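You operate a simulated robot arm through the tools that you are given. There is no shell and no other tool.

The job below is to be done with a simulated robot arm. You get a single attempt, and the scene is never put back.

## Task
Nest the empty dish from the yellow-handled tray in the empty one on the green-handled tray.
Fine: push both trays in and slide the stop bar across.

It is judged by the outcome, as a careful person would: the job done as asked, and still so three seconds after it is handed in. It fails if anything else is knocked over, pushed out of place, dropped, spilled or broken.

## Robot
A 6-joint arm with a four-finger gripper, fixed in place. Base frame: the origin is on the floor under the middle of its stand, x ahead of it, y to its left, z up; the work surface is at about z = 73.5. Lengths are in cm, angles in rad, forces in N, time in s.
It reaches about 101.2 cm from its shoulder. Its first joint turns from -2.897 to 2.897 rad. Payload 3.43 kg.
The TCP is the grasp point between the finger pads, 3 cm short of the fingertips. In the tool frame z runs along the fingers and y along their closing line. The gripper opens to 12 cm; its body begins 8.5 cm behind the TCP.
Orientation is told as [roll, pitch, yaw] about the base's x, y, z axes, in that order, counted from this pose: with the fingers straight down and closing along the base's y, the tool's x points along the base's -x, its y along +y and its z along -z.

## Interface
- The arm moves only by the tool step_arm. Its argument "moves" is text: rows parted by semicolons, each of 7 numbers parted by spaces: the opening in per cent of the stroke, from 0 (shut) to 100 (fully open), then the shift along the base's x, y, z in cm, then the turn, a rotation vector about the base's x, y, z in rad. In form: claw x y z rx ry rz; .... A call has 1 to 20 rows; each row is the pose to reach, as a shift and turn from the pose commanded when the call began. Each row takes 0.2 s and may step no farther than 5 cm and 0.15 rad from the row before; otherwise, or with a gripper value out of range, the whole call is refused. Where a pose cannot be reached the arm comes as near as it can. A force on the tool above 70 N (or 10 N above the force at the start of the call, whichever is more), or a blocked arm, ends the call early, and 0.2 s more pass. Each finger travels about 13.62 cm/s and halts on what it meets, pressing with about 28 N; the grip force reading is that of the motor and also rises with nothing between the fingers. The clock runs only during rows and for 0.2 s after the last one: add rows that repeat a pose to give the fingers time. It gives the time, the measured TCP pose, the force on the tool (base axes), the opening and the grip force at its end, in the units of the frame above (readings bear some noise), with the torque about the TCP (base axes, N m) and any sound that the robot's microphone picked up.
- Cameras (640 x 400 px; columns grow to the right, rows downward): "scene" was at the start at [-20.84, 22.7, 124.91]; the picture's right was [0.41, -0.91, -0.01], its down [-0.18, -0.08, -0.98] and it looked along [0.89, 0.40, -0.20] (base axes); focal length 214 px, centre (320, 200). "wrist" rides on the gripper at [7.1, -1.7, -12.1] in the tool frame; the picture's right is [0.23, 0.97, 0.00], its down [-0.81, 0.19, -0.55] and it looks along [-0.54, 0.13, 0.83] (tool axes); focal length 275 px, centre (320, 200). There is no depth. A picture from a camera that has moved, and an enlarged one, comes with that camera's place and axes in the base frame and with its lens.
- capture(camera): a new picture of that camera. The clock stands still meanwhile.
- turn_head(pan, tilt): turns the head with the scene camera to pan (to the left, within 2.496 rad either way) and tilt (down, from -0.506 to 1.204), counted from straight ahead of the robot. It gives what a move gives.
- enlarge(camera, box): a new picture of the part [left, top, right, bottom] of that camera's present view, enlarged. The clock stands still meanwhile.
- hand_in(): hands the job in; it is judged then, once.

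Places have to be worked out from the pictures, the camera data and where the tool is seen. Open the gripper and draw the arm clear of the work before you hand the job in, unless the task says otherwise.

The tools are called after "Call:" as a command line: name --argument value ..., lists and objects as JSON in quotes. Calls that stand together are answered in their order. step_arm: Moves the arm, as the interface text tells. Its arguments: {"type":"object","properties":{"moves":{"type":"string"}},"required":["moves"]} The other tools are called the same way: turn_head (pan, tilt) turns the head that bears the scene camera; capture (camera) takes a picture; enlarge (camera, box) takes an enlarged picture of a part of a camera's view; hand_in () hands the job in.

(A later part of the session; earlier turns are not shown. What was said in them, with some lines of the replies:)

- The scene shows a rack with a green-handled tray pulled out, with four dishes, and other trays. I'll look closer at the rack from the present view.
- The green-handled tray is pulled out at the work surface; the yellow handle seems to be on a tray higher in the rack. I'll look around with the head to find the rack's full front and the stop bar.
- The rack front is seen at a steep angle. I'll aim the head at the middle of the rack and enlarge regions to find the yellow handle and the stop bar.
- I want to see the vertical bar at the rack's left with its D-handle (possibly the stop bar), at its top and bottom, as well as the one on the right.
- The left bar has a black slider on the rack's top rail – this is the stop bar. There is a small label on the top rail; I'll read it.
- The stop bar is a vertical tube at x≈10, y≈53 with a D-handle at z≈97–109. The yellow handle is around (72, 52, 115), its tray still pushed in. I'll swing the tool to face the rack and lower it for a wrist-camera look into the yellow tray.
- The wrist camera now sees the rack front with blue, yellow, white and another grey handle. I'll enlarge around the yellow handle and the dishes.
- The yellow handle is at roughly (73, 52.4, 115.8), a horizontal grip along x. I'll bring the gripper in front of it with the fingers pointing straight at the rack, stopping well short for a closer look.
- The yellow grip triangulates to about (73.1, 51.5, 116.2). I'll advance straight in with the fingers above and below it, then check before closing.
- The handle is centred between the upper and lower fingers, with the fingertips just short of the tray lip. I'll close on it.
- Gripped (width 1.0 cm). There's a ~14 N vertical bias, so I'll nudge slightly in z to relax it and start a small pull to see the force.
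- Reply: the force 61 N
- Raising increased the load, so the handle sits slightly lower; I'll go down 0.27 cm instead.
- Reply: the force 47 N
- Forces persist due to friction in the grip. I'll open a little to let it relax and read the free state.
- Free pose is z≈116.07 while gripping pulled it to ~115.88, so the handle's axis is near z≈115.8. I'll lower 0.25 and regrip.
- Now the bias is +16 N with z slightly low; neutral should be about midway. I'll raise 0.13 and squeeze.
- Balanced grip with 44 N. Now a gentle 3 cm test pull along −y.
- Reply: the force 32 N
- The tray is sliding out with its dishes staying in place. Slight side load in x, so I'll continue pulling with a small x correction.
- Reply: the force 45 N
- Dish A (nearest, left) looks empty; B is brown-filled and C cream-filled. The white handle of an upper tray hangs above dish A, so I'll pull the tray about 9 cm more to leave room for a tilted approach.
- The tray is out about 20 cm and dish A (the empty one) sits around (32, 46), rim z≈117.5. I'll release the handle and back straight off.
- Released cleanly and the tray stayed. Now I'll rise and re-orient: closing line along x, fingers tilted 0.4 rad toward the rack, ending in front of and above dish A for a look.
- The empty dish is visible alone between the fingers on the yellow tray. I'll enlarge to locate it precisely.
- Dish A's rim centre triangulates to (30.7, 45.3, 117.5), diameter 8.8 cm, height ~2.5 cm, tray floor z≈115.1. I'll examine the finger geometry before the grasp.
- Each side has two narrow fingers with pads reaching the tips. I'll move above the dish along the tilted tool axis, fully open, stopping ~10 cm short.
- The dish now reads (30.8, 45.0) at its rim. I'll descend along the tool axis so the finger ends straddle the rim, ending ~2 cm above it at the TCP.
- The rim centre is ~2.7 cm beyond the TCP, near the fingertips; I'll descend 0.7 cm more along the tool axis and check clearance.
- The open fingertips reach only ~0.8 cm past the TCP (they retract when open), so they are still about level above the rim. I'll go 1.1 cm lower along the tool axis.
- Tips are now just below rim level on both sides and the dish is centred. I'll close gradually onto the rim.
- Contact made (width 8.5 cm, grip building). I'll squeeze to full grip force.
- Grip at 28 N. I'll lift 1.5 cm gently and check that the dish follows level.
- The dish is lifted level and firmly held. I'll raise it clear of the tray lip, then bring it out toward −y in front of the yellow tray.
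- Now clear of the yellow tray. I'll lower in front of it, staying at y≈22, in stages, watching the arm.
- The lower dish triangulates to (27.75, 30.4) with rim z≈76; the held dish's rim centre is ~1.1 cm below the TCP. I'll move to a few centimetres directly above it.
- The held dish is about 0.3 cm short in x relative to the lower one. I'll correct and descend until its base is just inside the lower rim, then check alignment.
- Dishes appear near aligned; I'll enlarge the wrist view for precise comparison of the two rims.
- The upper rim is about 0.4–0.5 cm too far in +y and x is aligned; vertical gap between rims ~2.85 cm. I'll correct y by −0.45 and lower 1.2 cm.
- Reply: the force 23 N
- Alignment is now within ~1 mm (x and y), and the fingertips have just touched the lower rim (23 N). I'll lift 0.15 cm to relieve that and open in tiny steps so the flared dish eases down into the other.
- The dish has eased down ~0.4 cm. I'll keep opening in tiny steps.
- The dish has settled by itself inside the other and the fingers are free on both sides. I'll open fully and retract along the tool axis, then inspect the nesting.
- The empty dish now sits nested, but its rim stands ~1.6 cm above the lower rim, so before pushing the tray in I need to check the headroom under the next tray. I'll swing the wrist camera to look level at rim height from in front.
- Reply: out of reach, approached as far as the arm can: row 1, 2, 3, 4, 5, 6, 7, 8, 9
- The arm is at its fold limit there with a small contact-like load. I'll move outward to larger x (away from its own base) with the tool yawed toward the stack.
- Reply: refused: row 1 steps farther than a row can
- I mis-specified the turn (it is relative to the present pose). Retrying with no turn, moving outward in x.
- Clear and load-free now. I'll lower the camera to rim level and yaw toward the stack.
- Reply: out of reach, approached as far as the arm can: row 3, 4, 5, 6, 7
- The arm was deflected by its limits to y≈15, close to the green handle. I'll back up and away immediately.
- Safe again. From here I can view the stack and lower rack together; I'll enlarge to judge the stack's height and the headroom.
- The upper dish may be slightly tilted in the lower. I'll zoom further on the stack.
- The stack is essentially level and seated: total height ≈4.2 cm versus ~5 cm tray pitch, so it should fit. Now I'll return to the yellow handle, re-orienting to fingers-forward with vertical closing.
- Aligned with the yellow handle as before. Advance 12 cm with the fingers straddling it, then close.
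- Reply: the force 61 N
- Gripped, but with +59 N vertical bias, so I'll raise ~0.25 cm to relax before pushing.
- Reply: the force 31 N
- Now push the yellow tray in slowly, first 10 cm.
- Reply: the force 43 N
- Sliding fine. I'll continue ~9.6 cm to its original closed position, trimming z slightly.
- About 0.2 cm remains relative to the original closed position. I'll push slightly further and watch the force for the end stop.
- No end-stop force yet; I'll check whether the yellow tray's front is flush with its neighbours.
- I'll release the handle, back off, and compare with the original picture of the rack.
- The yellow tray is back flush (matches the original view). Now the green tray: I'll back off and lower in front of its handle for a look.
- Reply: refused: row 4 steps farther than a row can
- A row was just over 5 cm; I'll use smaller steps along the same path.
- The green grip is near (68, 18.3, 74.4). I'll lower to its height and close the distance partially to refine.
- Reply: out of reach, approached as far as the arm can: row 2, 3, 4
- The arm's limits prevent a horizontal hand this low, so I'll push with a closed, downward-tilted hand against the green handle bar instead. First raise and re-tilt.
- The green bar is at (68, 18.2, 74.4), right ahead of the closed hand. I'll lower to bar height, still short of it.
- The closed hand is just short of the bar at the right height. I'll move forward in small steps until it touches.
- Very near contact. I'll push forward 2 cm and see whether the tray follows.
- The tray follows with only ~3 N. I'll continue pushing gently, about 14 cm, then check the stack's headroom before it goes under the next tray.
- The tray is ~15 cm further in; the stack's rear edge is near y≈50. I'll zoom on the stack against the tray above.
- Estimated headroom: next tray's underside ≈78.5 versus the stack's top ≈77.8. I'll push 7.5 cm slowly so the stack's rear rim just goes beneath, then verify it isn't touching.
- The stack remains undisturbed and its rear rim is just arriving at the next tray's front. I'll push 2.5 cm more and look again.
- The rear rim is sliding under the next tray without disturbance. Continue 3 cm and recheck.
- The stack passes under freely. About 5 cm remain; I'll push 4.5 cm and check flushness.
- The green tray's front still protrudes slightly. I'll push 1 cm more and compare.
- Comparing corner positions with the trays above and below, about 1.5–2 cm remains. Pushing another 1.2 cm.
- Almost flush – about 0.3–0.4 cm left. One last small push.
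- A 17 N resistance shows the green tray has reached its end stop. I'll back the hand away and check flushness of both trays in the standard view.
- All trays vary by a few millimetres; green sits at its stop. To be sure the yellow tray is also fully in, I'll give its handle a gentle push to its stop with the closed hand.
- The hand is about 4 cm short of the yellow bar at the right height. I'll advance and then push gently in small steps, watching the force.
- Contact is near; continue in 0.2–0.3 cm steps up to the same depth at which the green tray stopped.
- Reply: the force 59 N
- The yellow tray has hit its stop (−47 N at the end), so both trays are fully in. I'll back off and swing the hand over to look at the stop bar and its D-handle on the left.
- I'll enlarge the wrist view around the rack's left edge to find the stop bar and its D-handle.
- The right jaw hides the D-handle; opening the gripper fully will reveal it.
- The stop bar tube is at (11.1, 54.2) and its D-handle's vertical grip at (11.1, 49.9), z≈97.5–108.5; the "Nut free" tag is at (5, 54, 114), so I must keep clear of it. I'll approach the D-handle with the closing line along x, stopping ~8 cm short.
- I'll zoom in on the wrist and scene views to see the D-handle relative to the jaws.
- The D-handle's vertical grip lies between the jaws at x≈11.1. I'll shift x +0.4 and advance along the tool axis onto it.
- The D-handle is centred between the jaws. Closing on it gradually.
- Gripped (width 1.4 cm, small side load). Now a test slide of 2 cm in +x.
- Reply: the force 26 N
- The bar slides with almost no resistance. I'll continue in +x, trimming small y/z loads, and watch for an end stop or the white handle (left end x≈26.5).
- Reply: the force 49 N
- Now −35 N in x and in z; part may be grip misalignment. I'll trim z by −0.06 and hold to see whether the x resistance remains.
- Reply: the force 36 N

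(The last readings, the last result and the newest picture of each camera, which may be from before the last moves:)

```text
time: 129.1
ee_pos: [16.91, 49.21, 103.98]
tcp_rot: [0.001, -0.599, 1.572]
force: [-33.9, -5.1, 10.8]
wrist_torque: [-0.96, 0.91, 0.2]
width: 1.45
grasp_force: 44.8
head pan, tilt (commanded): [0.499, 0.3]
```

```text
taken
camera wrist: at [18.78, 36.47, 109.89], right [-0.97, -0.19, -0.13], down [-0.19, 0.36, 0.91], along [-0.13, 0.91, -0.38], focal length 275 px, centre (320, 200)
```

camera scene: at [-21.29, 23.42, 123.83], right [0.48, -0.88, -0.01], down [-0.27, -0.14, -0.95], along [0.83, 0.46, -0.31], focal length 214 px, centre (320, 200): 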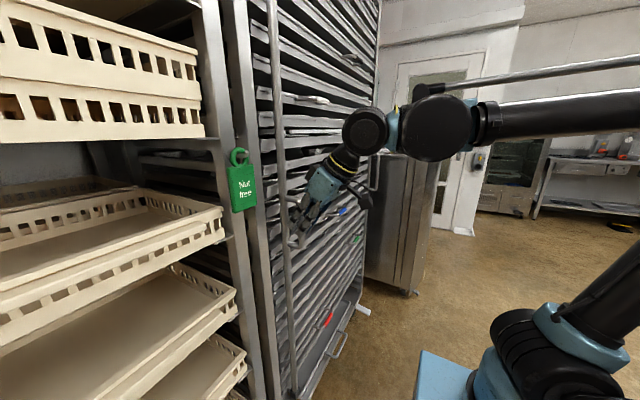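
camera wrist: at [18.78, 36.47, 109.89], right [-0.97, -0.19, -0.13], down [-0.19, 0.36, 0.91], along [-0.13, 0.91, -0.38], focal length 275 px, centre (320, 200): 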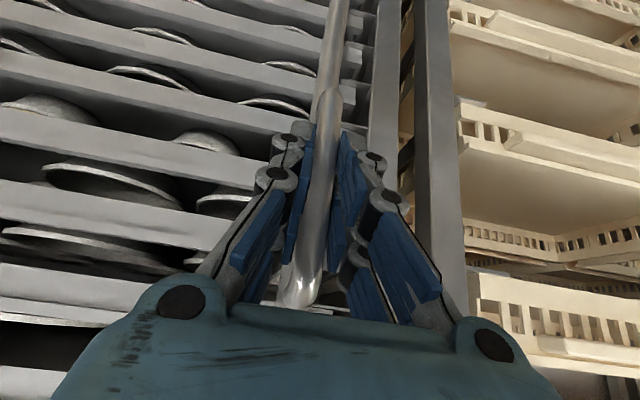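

The x resistance persists at x≈17 (about 6 cm of travel). I need to know whether this is the bar's end stop or something blocking it, so I'll inspect its whole length.

Call:
turn_head --pan 0.6 --tilt -0.4

Call:
capture --camera "scene"

Call:
enlarge --camera "scene" --box '[270, 80, 390, 155]'

Call:
turn_head --pan 0.65 --tilt 0.7

Call:
capture --camera "scene"

Call:
enlarge --camera "scene" --box '[260, 140, 420, 300]'

```text
time: 130.1
ee_pos: [16.88, 49.05, 104.0]
tcp_rot: [0.001, -0.601, 1.573]
force: [-35.9, 3.9, 29.2]
wrist_torque: [0.6, 1.02, 0.2]
width: 1.44
grasp_force: 44.8
head pan, tilt (commanded): [0.6, -0.4]
```

```text
taken
camera scene: at [-23.49, 22.96, 129.93], right [0.56, -0.83, -0.01], down [0.31, 0.22, -0.92], along [0.76, 0.52, 0.38], focal length 214 px, centre (320, 200)
```

scene: 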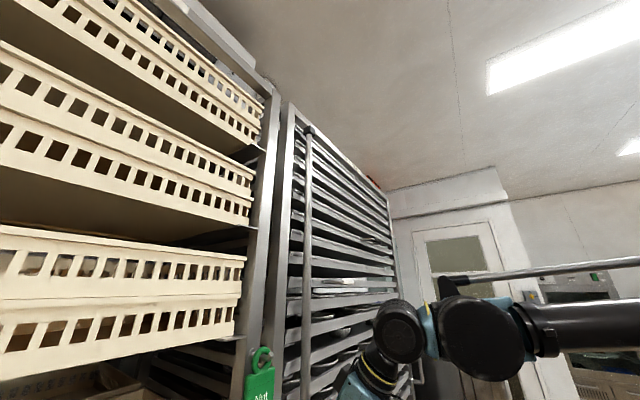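

```text
5.33 times, centred on (330, 118) of scene
camera zoom: at [-23.49, 22.96, 129.93], right [0.56, -0.83, -0.01], down [0.31, 0.22, -0.92], along [0.76, 0.52, 0.38], focal length 1144 px, centre (267, 640)
```

zoom: 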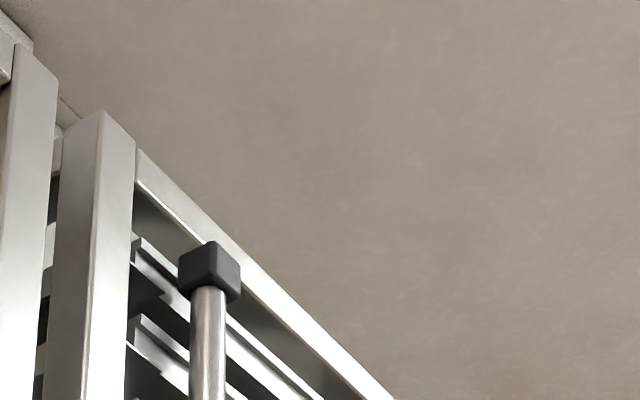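

```text
time: 131.5
ee_pos: [17.1, 49.05, 103.86]
tcp_rot: [0.001, -0.601, 1.572]
force: [-33.9, 12.3, 36.0]
wrist_torque: [0.6, 0.99, 0.2]
width: 1.45
grasp_force: 45.5
head pan, tilt (commanded): [0.649, 0.7]
```

```text
taken
camera scene: at [-23.16, 23.98, 120.19], right [0.6, -0.8, -0.01], down [-0.52, -0.39, -0.76], along [0.6, 0.46, -0.65], focal length 214 px, centre (320, 200)
```

scene: 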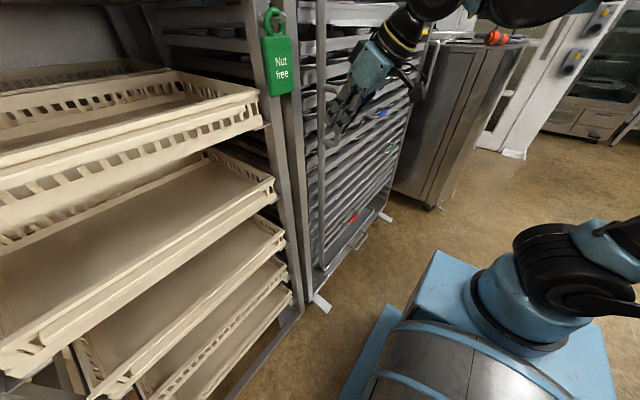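

```text
2.50 times, centred on (340, 220) of scene
camera zoom: at [-23.16, 23.98, 120.19], right [0.6, -0.8, -0.01], down [-0.52, -0.39, -0.76], along [0.6, 0.46, -0.65], focal length 536 px, centre (270, 150)
```

zoom: 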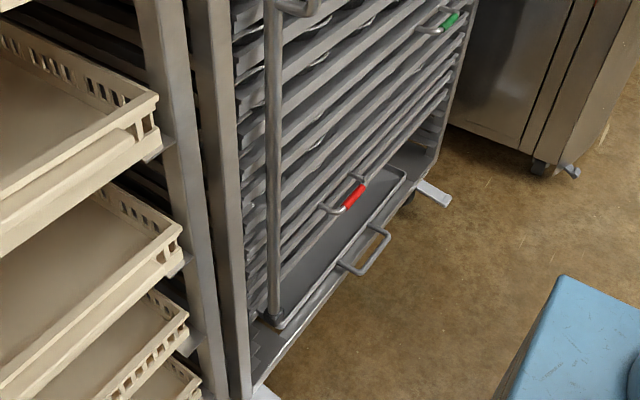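

The bar now stands in front of all trays, but its foot is right by the deep pan at the bottom of the rack. I'll zoom in there.

Call:
enlarge --camera "scene" --box '[330, 225, 410, 285]'

Call:
enlarge --camera "scene" --box '[295, 220, 375, 300]'

Call:
turn_head --pan 0.6 --tilt 1.0

Call:
enlarge --camera "scene" --box '[270, 120, 390, 240]'

```text
6.67 times, centred on (370, 255) of scene
camera zoom: at [-23.16, 23.98, 120.19], right [0.6, -0.8, -0.01], down [-0.52, -0.39, -0.76], along [0.6, 0.46, -0.65], focal length 1430 px, centre (-13, -167)
```

zoom: 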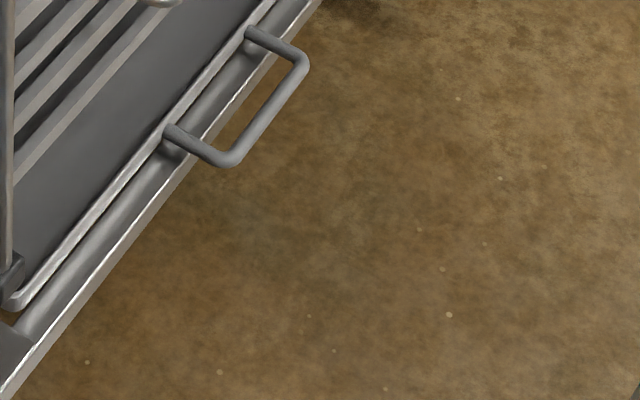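

```text
5.00 times, centred on (335, 260) of scene
camera zoom: at [-23.16, 23.98, 120.19], right [0.6, -0.8, -0.01], down [-0.52, -0.39, -0.76], along [0.6, 0.46, -0.65], focal length 1072 px, centre (245, -100)
```

zoom: 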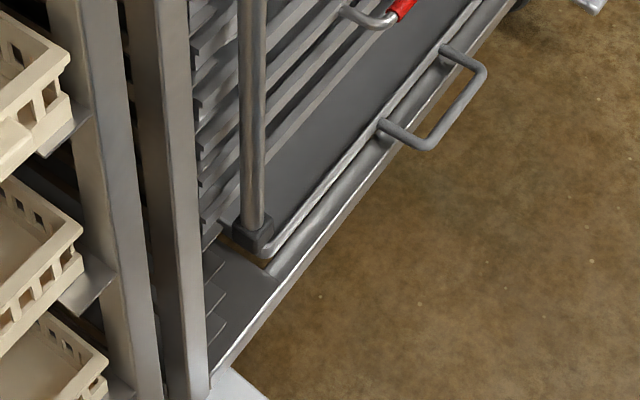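

```text
time: 132.3
ee_pos: [17.04, 49.04, 103.96]
tcp_rot: [0.001, -0.6, 1.572]
force: [-34.5, 11.8, 34.8]
wrist_torque: [0.68, 0.98, 0.13]
width: 1.46
grasp_force: 45.2
head pan, tilt (commanded): [0.6, 1.0]
```

```text
3.33 times, centred on (330, 180) of scene
camera zoom: at [-24.34, 22.79, 117.83], right [0.57, -0.82, 0.0], down [-0.7, -0.48, -0.54], along [0.44, 0.31, -0.84], focal length 715 px, centre (287, 267)
```

zoom: 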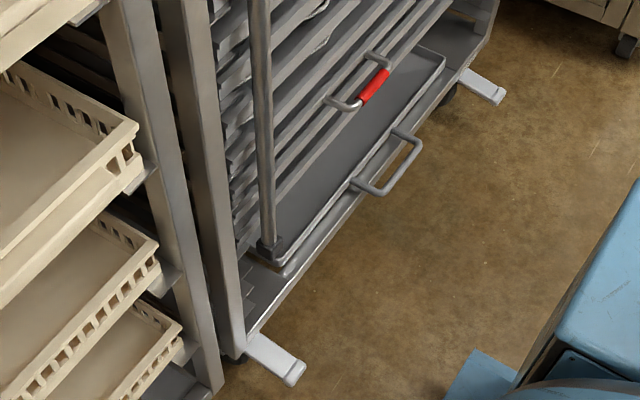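

The bar travelled exactly ~6 cm and now meets a firm stop, with its foot beside the bottom pan's corner. I'll release the handle and use the wrist camera to check whether this is the bar's own end stop or the pan.

Call:
step_arm --moves "3 -0.1 0 0 0 0 0; 12 -0.1 0 0 0 0 0; 25 -0.1 0 0 0 0 0; 35 -0.1 0 0 0 0 0; 40 -0.1 -0.6 0.8 0 0 0; 40 -0.1 -2.2 3.2 0 0 0; 40 -0.1 -4.5 6.6 0 0 0; 40 -0.1 -8 8 0 0 0; 40 -0.1 -8 8 0 0 0"

Call:
capture --camera "wrist"

Call:
turn_head --pan 0.5 --tilt 0.3

Call:
capture --camera "scene"

```text
time: 134.3
ee_pos: [17.32, 41.03, 111.72]
tcp_rot: [0.002, -0.602, 1.571]
force: [-0.8, 0.2, 0.8]
wrist_torque: [0.01, 0.01, 0.03]
width: 4.79
grasp_force: 0.1
head pan, tilt (commanded): [0.6, 1.0]
```

```text
taken
camera wrist: at [19.09, 28.38, 117.65], right [-0.97, -0.19, -0.13], down [-0.19, 0.36, 0.91], along [-0.13, 0.91, -0.38], focal length 275 px, centre (320, 200)
```

wrist: 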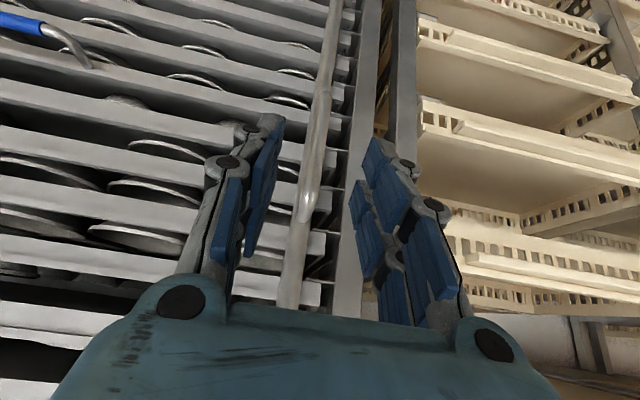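

```text
time: 135.3
ee_pos: [17.38, 41.07, 111.72]
tcp_rot: [0.001, -0.601, 1.57]
force: [0.3, 0.1, 0.4]
wrist_torque: [-0.01, -0.03, 0.01]
width: 4.8
grasp_force: 0.0
head pan, tilt (commanded): [0.499, 0.3]
```

```text
taken
camera scene: at [-21.15, 23.34, 123.87], right [0.48, -0.88, -0.01], down [-0.27, -0.14, -0.95], along [0.83, 0.46, -0.31], focal length 214 px, centre (320, 200)
```

scene: 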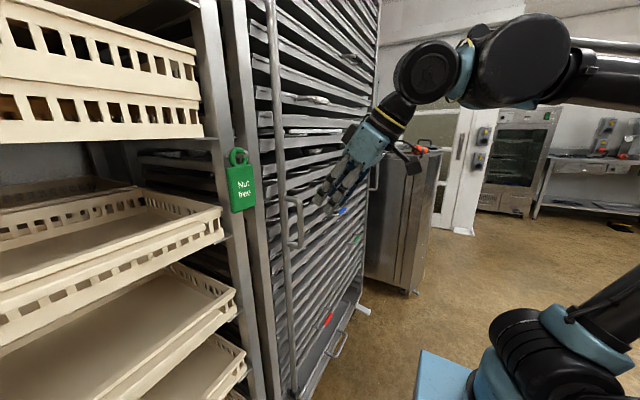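

The bar stays put at x≈17 when released. I'll lower the wrist camera to inspect the bar's foot and the bottom pan.

Call:
step_arm --moves "40 1.5 -4 -1 0 0 0; 60 3 -8 -2 -0.05 0 0; 80 4.5 -11 -5 -0.1 0 0; 100 6 -13 -9 -0.15 0 0; 100 7.5 -13 -13 -0.2 0 0; 100 9 -13 -17 -0.25 0 0; 100 10.5 -13 -21 -0.3 0 0; 100 12 -13 -25 -0.3 0 0; 100 12.6 -13 -29 -0.3 0 0; 100 12.6 -13 -33 -0.3 0 0; 100 12.6 -13 -36 -0.3 0 0; 100 12.6 -13 -36 -0.3 0 0"

Call:
capture --camera "wrist"

```text
time: 137.9
ee_pos: [29.93, 27.85, 75.91]
tcp_rot: [0.002, -0.301, 1.574]
force: [0.1, -0.5, -0.8]
wrist_torque: [-0.03, -0.02, -0.01]
width: 12.01
grasp_force: 0.0
head pan, tilt (commanded): [0.499, 0.3]
```

```text
taken
camera wrist: at [31.71, 17.59, 85.33], right [-0.97, -0.22, -0.07], down [-0.19, 0.61, 0.77], along [-0.13, 0.76, -0.64], focal length 275 px, centre (320, 200)
```

wrist: 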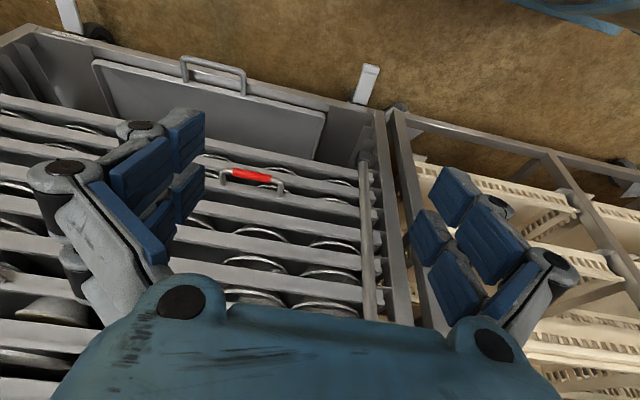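

Call:
enlarge --camera "wrist" --box '[290, 80, 450, 240]'

Call:
enlarge --camera "wrist" --box '[60, 20, 380, 180]'

```text
2.50 times, centred on (370, 160) of wrist
camera zoom: at [31.71, 17.59, 85.33], right [-0.97, -0.22, -0.07], down [-0.19, 0.61, 0.77], along [-0.13, 0.76, -0.64], focal length 688 px, centre (195, 300)
```

zoom: 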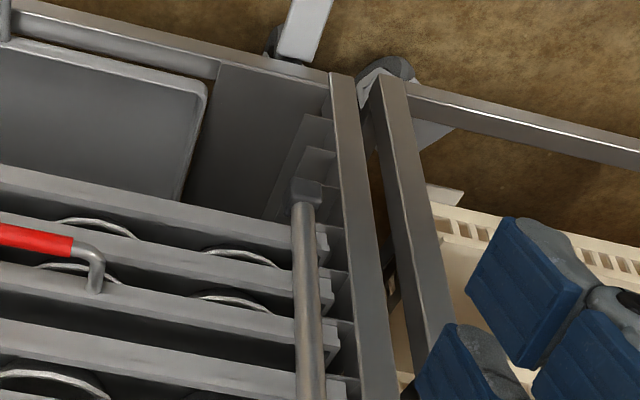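

```text
2.00 times, centred on (220, 100) of wrist
camera zoom: at [31.71, 17.59, 85.33], right [-0.97, -0.22, -0.07], down [-0.19, 0.61, 0.77], along [-0.13, 0.76, -0.64], focal length 551 px, centre (520, 400)
```

zoom: 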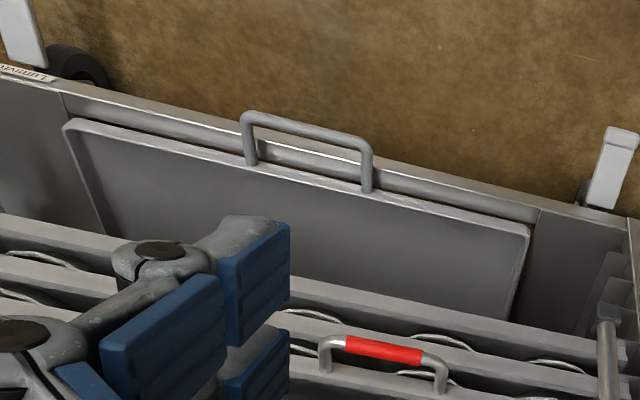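

The bar's foot is well clear of the bottom pan, so nothing blocks it there. I'll check the top slider and the full bar against the trays once more.

Call:
turn_head --pan 0.6 --tilt -0.45

Call:
enlarge --camera "scene" --box '[280, 110, 340, 150]'

Call:
enlarge --camera "scene" --box '[270, 120, 430, 270]'

Call:
turn_head --pan 0.55 --tilt 0.2

Call:
enlarge --camera "scene" --box '[240, 40, 400, 200]'

Call:
enlarge --camera "scene" --box '[240, 180, 400, 340]'

```text
time: 139.0
ee_pos: [30.01, 27.91, 75.93]
tcp_rot: [0.001, -0.3, 1.571]
force: [-0.8, 0.6, 0.2]
wrist_torque: [0.01, 0.02, -0.01]
width: 12.03
grasp_force: 0.0
head pan, tilt (commanded): [0.6, -0.45]
```

```text
10.00 times, centred on (310, 130) of scene
camera zoom: at [-23.47, 22.83, 130.34], right [0.56, -0.83, -0.01], down [0.35, 0.25, -0.91], along [0.75, 0.51, 0.42], focal length 2145 px, centre (420, 900)
```

zoom: 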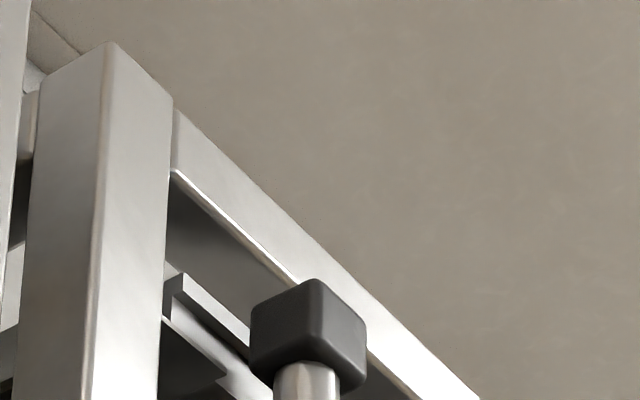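

```text
2.67 times, centred on (350, 195) of scene
camera zoom: at [-23.47, 22.83, 130.34], right [0.56, -0.83, -0.01], down [0.35, 0.25, -0.91], along [0.75, 0.51, 0.42], focal length 572 px, centre (240, 213)
```

zoom: 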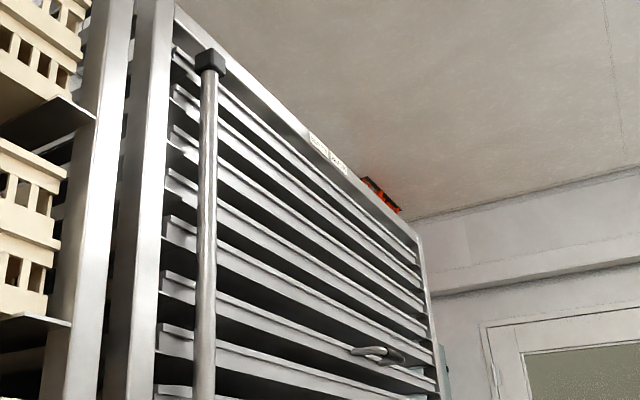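

```text
time: 140.1
ee_pos: [29.97, 27.9, 75.98]
tcp_rot: [-0.001, -0.3, 1.572]
force: [-1.0, 0.3, 0.2]
wrist_torque: [0.01, 0.03, 0.0]
width: 12.0
grasp_force: 0.0
head pan, tilt (commanded): [0.55, 0.201]
```

```text
2.50 times, centred on (320, 120) of scene
camera zoom: at [-21.39, 23.74, 124.81], right [0.52, -0.85, -0.01], down [-0.18, -0.1, -0.98], along [0.83, 0.51, -0.21], focal length 536 px, centre (320, 400)
```

zoom: 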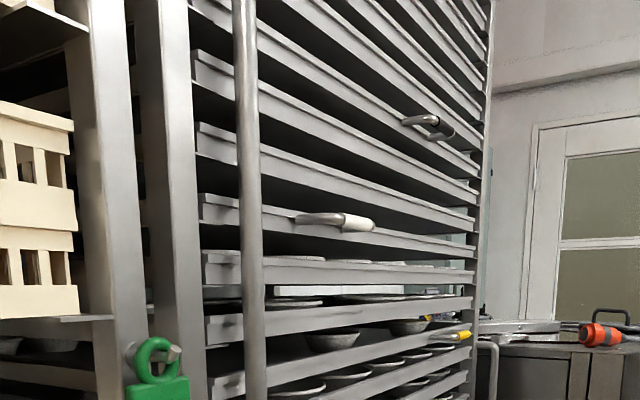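

```text
2.50 times, centred on (320, 260) of scene
camera zoom: at [-21.39, 23.74, 124.81], right [0.52, -0.85, -0.01], down [-0.18, -0.1, -0.98], along [0.83, 0.51, -0.21], focal length 536 px, centre (320, 50)
```

zoom: 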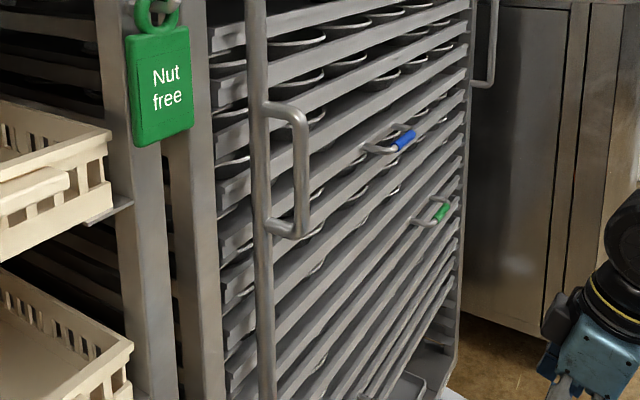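

The bar is at its end stop in front of every tray and both trays are in. Before finishing, I'll peek into the green slot with the wrist camera to confirm the nested dishes are still fine.

Call:
step_arm --moves "100 -0.4 1.5 0.5 0.1 0 0; 100 -0.8 3 1 0.2 0 0; 100 -1.2 5 1.5 0.3 0 0; 100 -1.6 6.5 1.5 0.4 0 0; 100 -1.7 8 1.5 0.5 0 0; 100 -1.7 8 1.5 0.5 0 0"

Call:
capture --camera "wrist"

Call:
enlarge --camera "wrist" --box '[210, 140, 410, 290]'

```text
time: 141.5
ee_pos: [28.2, 36.14, 77.2]
tcp_rot: [0.002, -0.801, 1.573]
force: [-0.7, -0.8, -0.4]
wrist_torque: [0.02, 0.02, 0.03]
width: 12.0
grasp_force: 0.0
head pan, tilt (commanded): [0.55, 0.201]
```

```text
taken
camera wrist: at [29.87, 22.57, 80.52], right [-0.97, -0.16, -0.16], down [-0.19, 0.17, 0.97], along [-0.13, 0.97, -0.19], focal length 275 px, centre (320, 200)
```

wrist: 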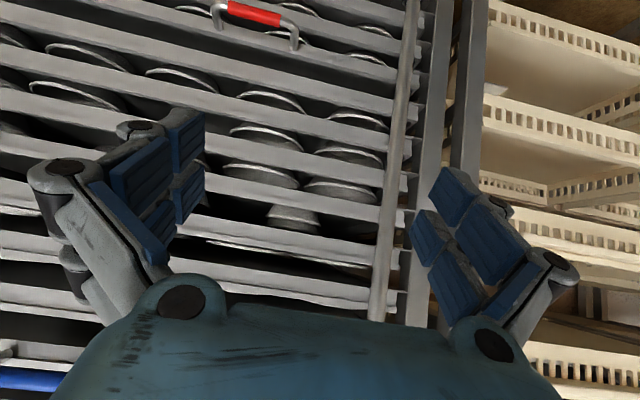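

```text
2.67 times, centred on (310, 215) of wrist
camera zoom: at [29.87, 22.57, 80.52], right [-0.97, -0.16, -0.16], down [-0.19, 0.17, 0.97], along [-0.13, 0.97, -0.19], focal length 734 px, centre (347, 160)
```

zoom: 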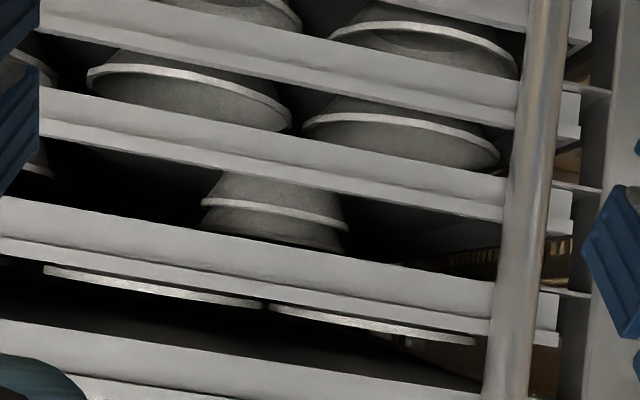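

The nested pair is intact in the green tray behind its lip. Everything is in place, so I'll withdraw the arm up and away from the rack with the gripper open.

Call:
step_arm --moves "100 0.5 -3 1 -0.1 0 0; 100 1 -6 3 -0.2 0 0; 100 2 -9 6 -0.3 0 0; 100 3 -11 10 -0.4 0 0; 100 4 -13 14 -0.5 0 0; 100 5 -14 18 -0.5 0 0; 100 6 -15 22 -0.5 0 0; 100 7 -15 26 -0.5 0 0; 100 8 -15 30 -0.5 0 0; 100 9 -15 34 -0.5 0 0; 100 10 -15 38 -0.5 0 0; 100 10 -15 42 -0.5 0 0; 100 10 -15 42 -0.5 0 0"

Call:
turn_head --pan 0.5 --tilt 0.3

Call:
capture --camera "scene"

Call:
enlarge --camera "scene" --box '[230, 130, 390, 290]'

Call:
capture --camera "wrist"

```text
time: 144.3
ee_pos: [38.11, 20.95, 119.37]
tcp_rot: [0.002, -0.3, 1.573]
force: [-1.0, -0.6, -0.1]
wrist_torque: [0.0, 0.02, 0.02]
width: 11.97
grasp_force: 0.0
head pan, tilt (commanded): [0.55, 0.201]
```

```text
time: 144.9
ee_pos: [38.1, 20.92, 119.34]
tcp_rot: [0.0, -0.3, 1.572]
force: [-0.1, 0.2, -0.3]
wrist_torque: [-0.02, 0.0, 0.0]
width: 12.01
grasp_force: 0.1
head pan, tilt (commanded): [0.499, 0.3]
```

```text
taken
camera scene: at [-21.15, 23.34, 123.88], right [0.48, -0.88, -0.01], down [-0.27, -0.14, -0.95], along [0.83, 0.46, -0.31], focal length 214 px, centre (320, 200)
```

scene: 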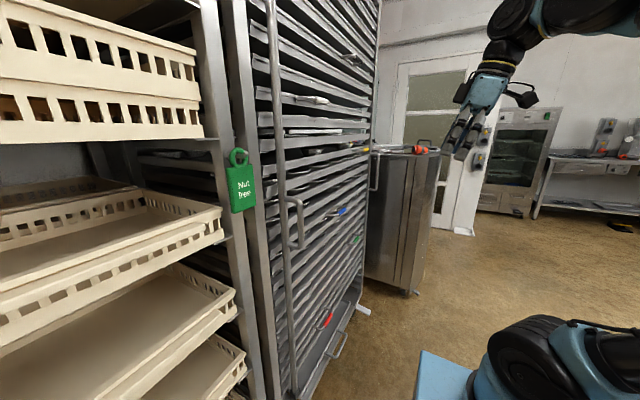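

```text
2.50 times, centred on (310, 210) of scene
camera zoom: at [-21.15, 23.34, 123.88], right [0.48, -0.88, -0.01], down [-0.27, -0.14, -0.95], along [0.83, 0.46, -0.31], focal length 536 px, centre (345, 175)
```

zoom: 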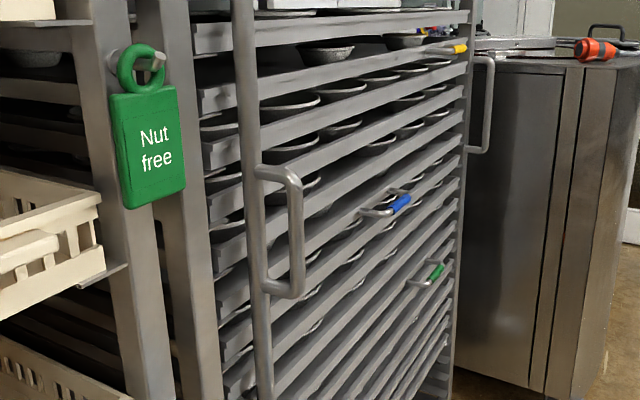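

```text
taken
camera wrist: at [39.81, 10.64, 128.82], right [-0.97, -0.22, -0.07], down [-0.19, 0.61, 0.77], along [-0.13, 0.76, -0.64], focal length 275 px, centre (320, 200)
```

wrist: 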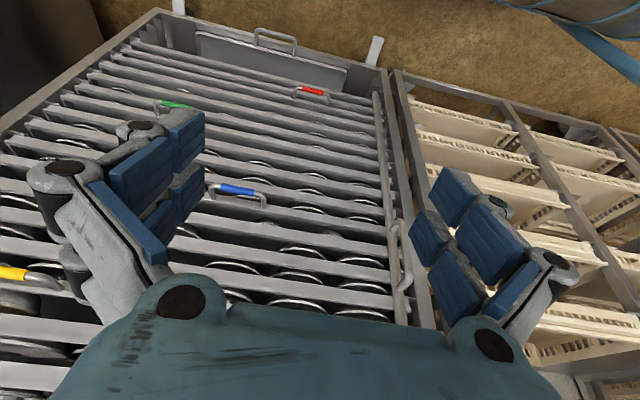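

The empty dish is nested in the green tray's empty dish. Both trays are fully in, the stop bar is across at its end stop, and the gripper is open with the arm clear of the rack, so I'm handing in.

Call:
hand_in

```text
The job is handed in.
```

The job is done and handed in:

- **Dish:** the empty dish from the yellow-handled tray is nested in the empty one on the green-handled tray. Its rim stands about 1.5 cm above the lower one, and the pair passed under the tray above without touching. I looked into the slot afterwards and they were still nested.
- **Trays:** both trays are pushed in until they met their end stops.
- **Stop bar:** it slid about 6 cm and now stands in front of the left end of every tray. It met firm resistance there (about 34 N, against 3 N while sliding), and I could see nothing blocking it. I took that as the end of its travel and did not push harder to confirm it.

Nothing was knocked over, dropped or spilled that I could see. The gripper is open and the arm is clear of the rack.
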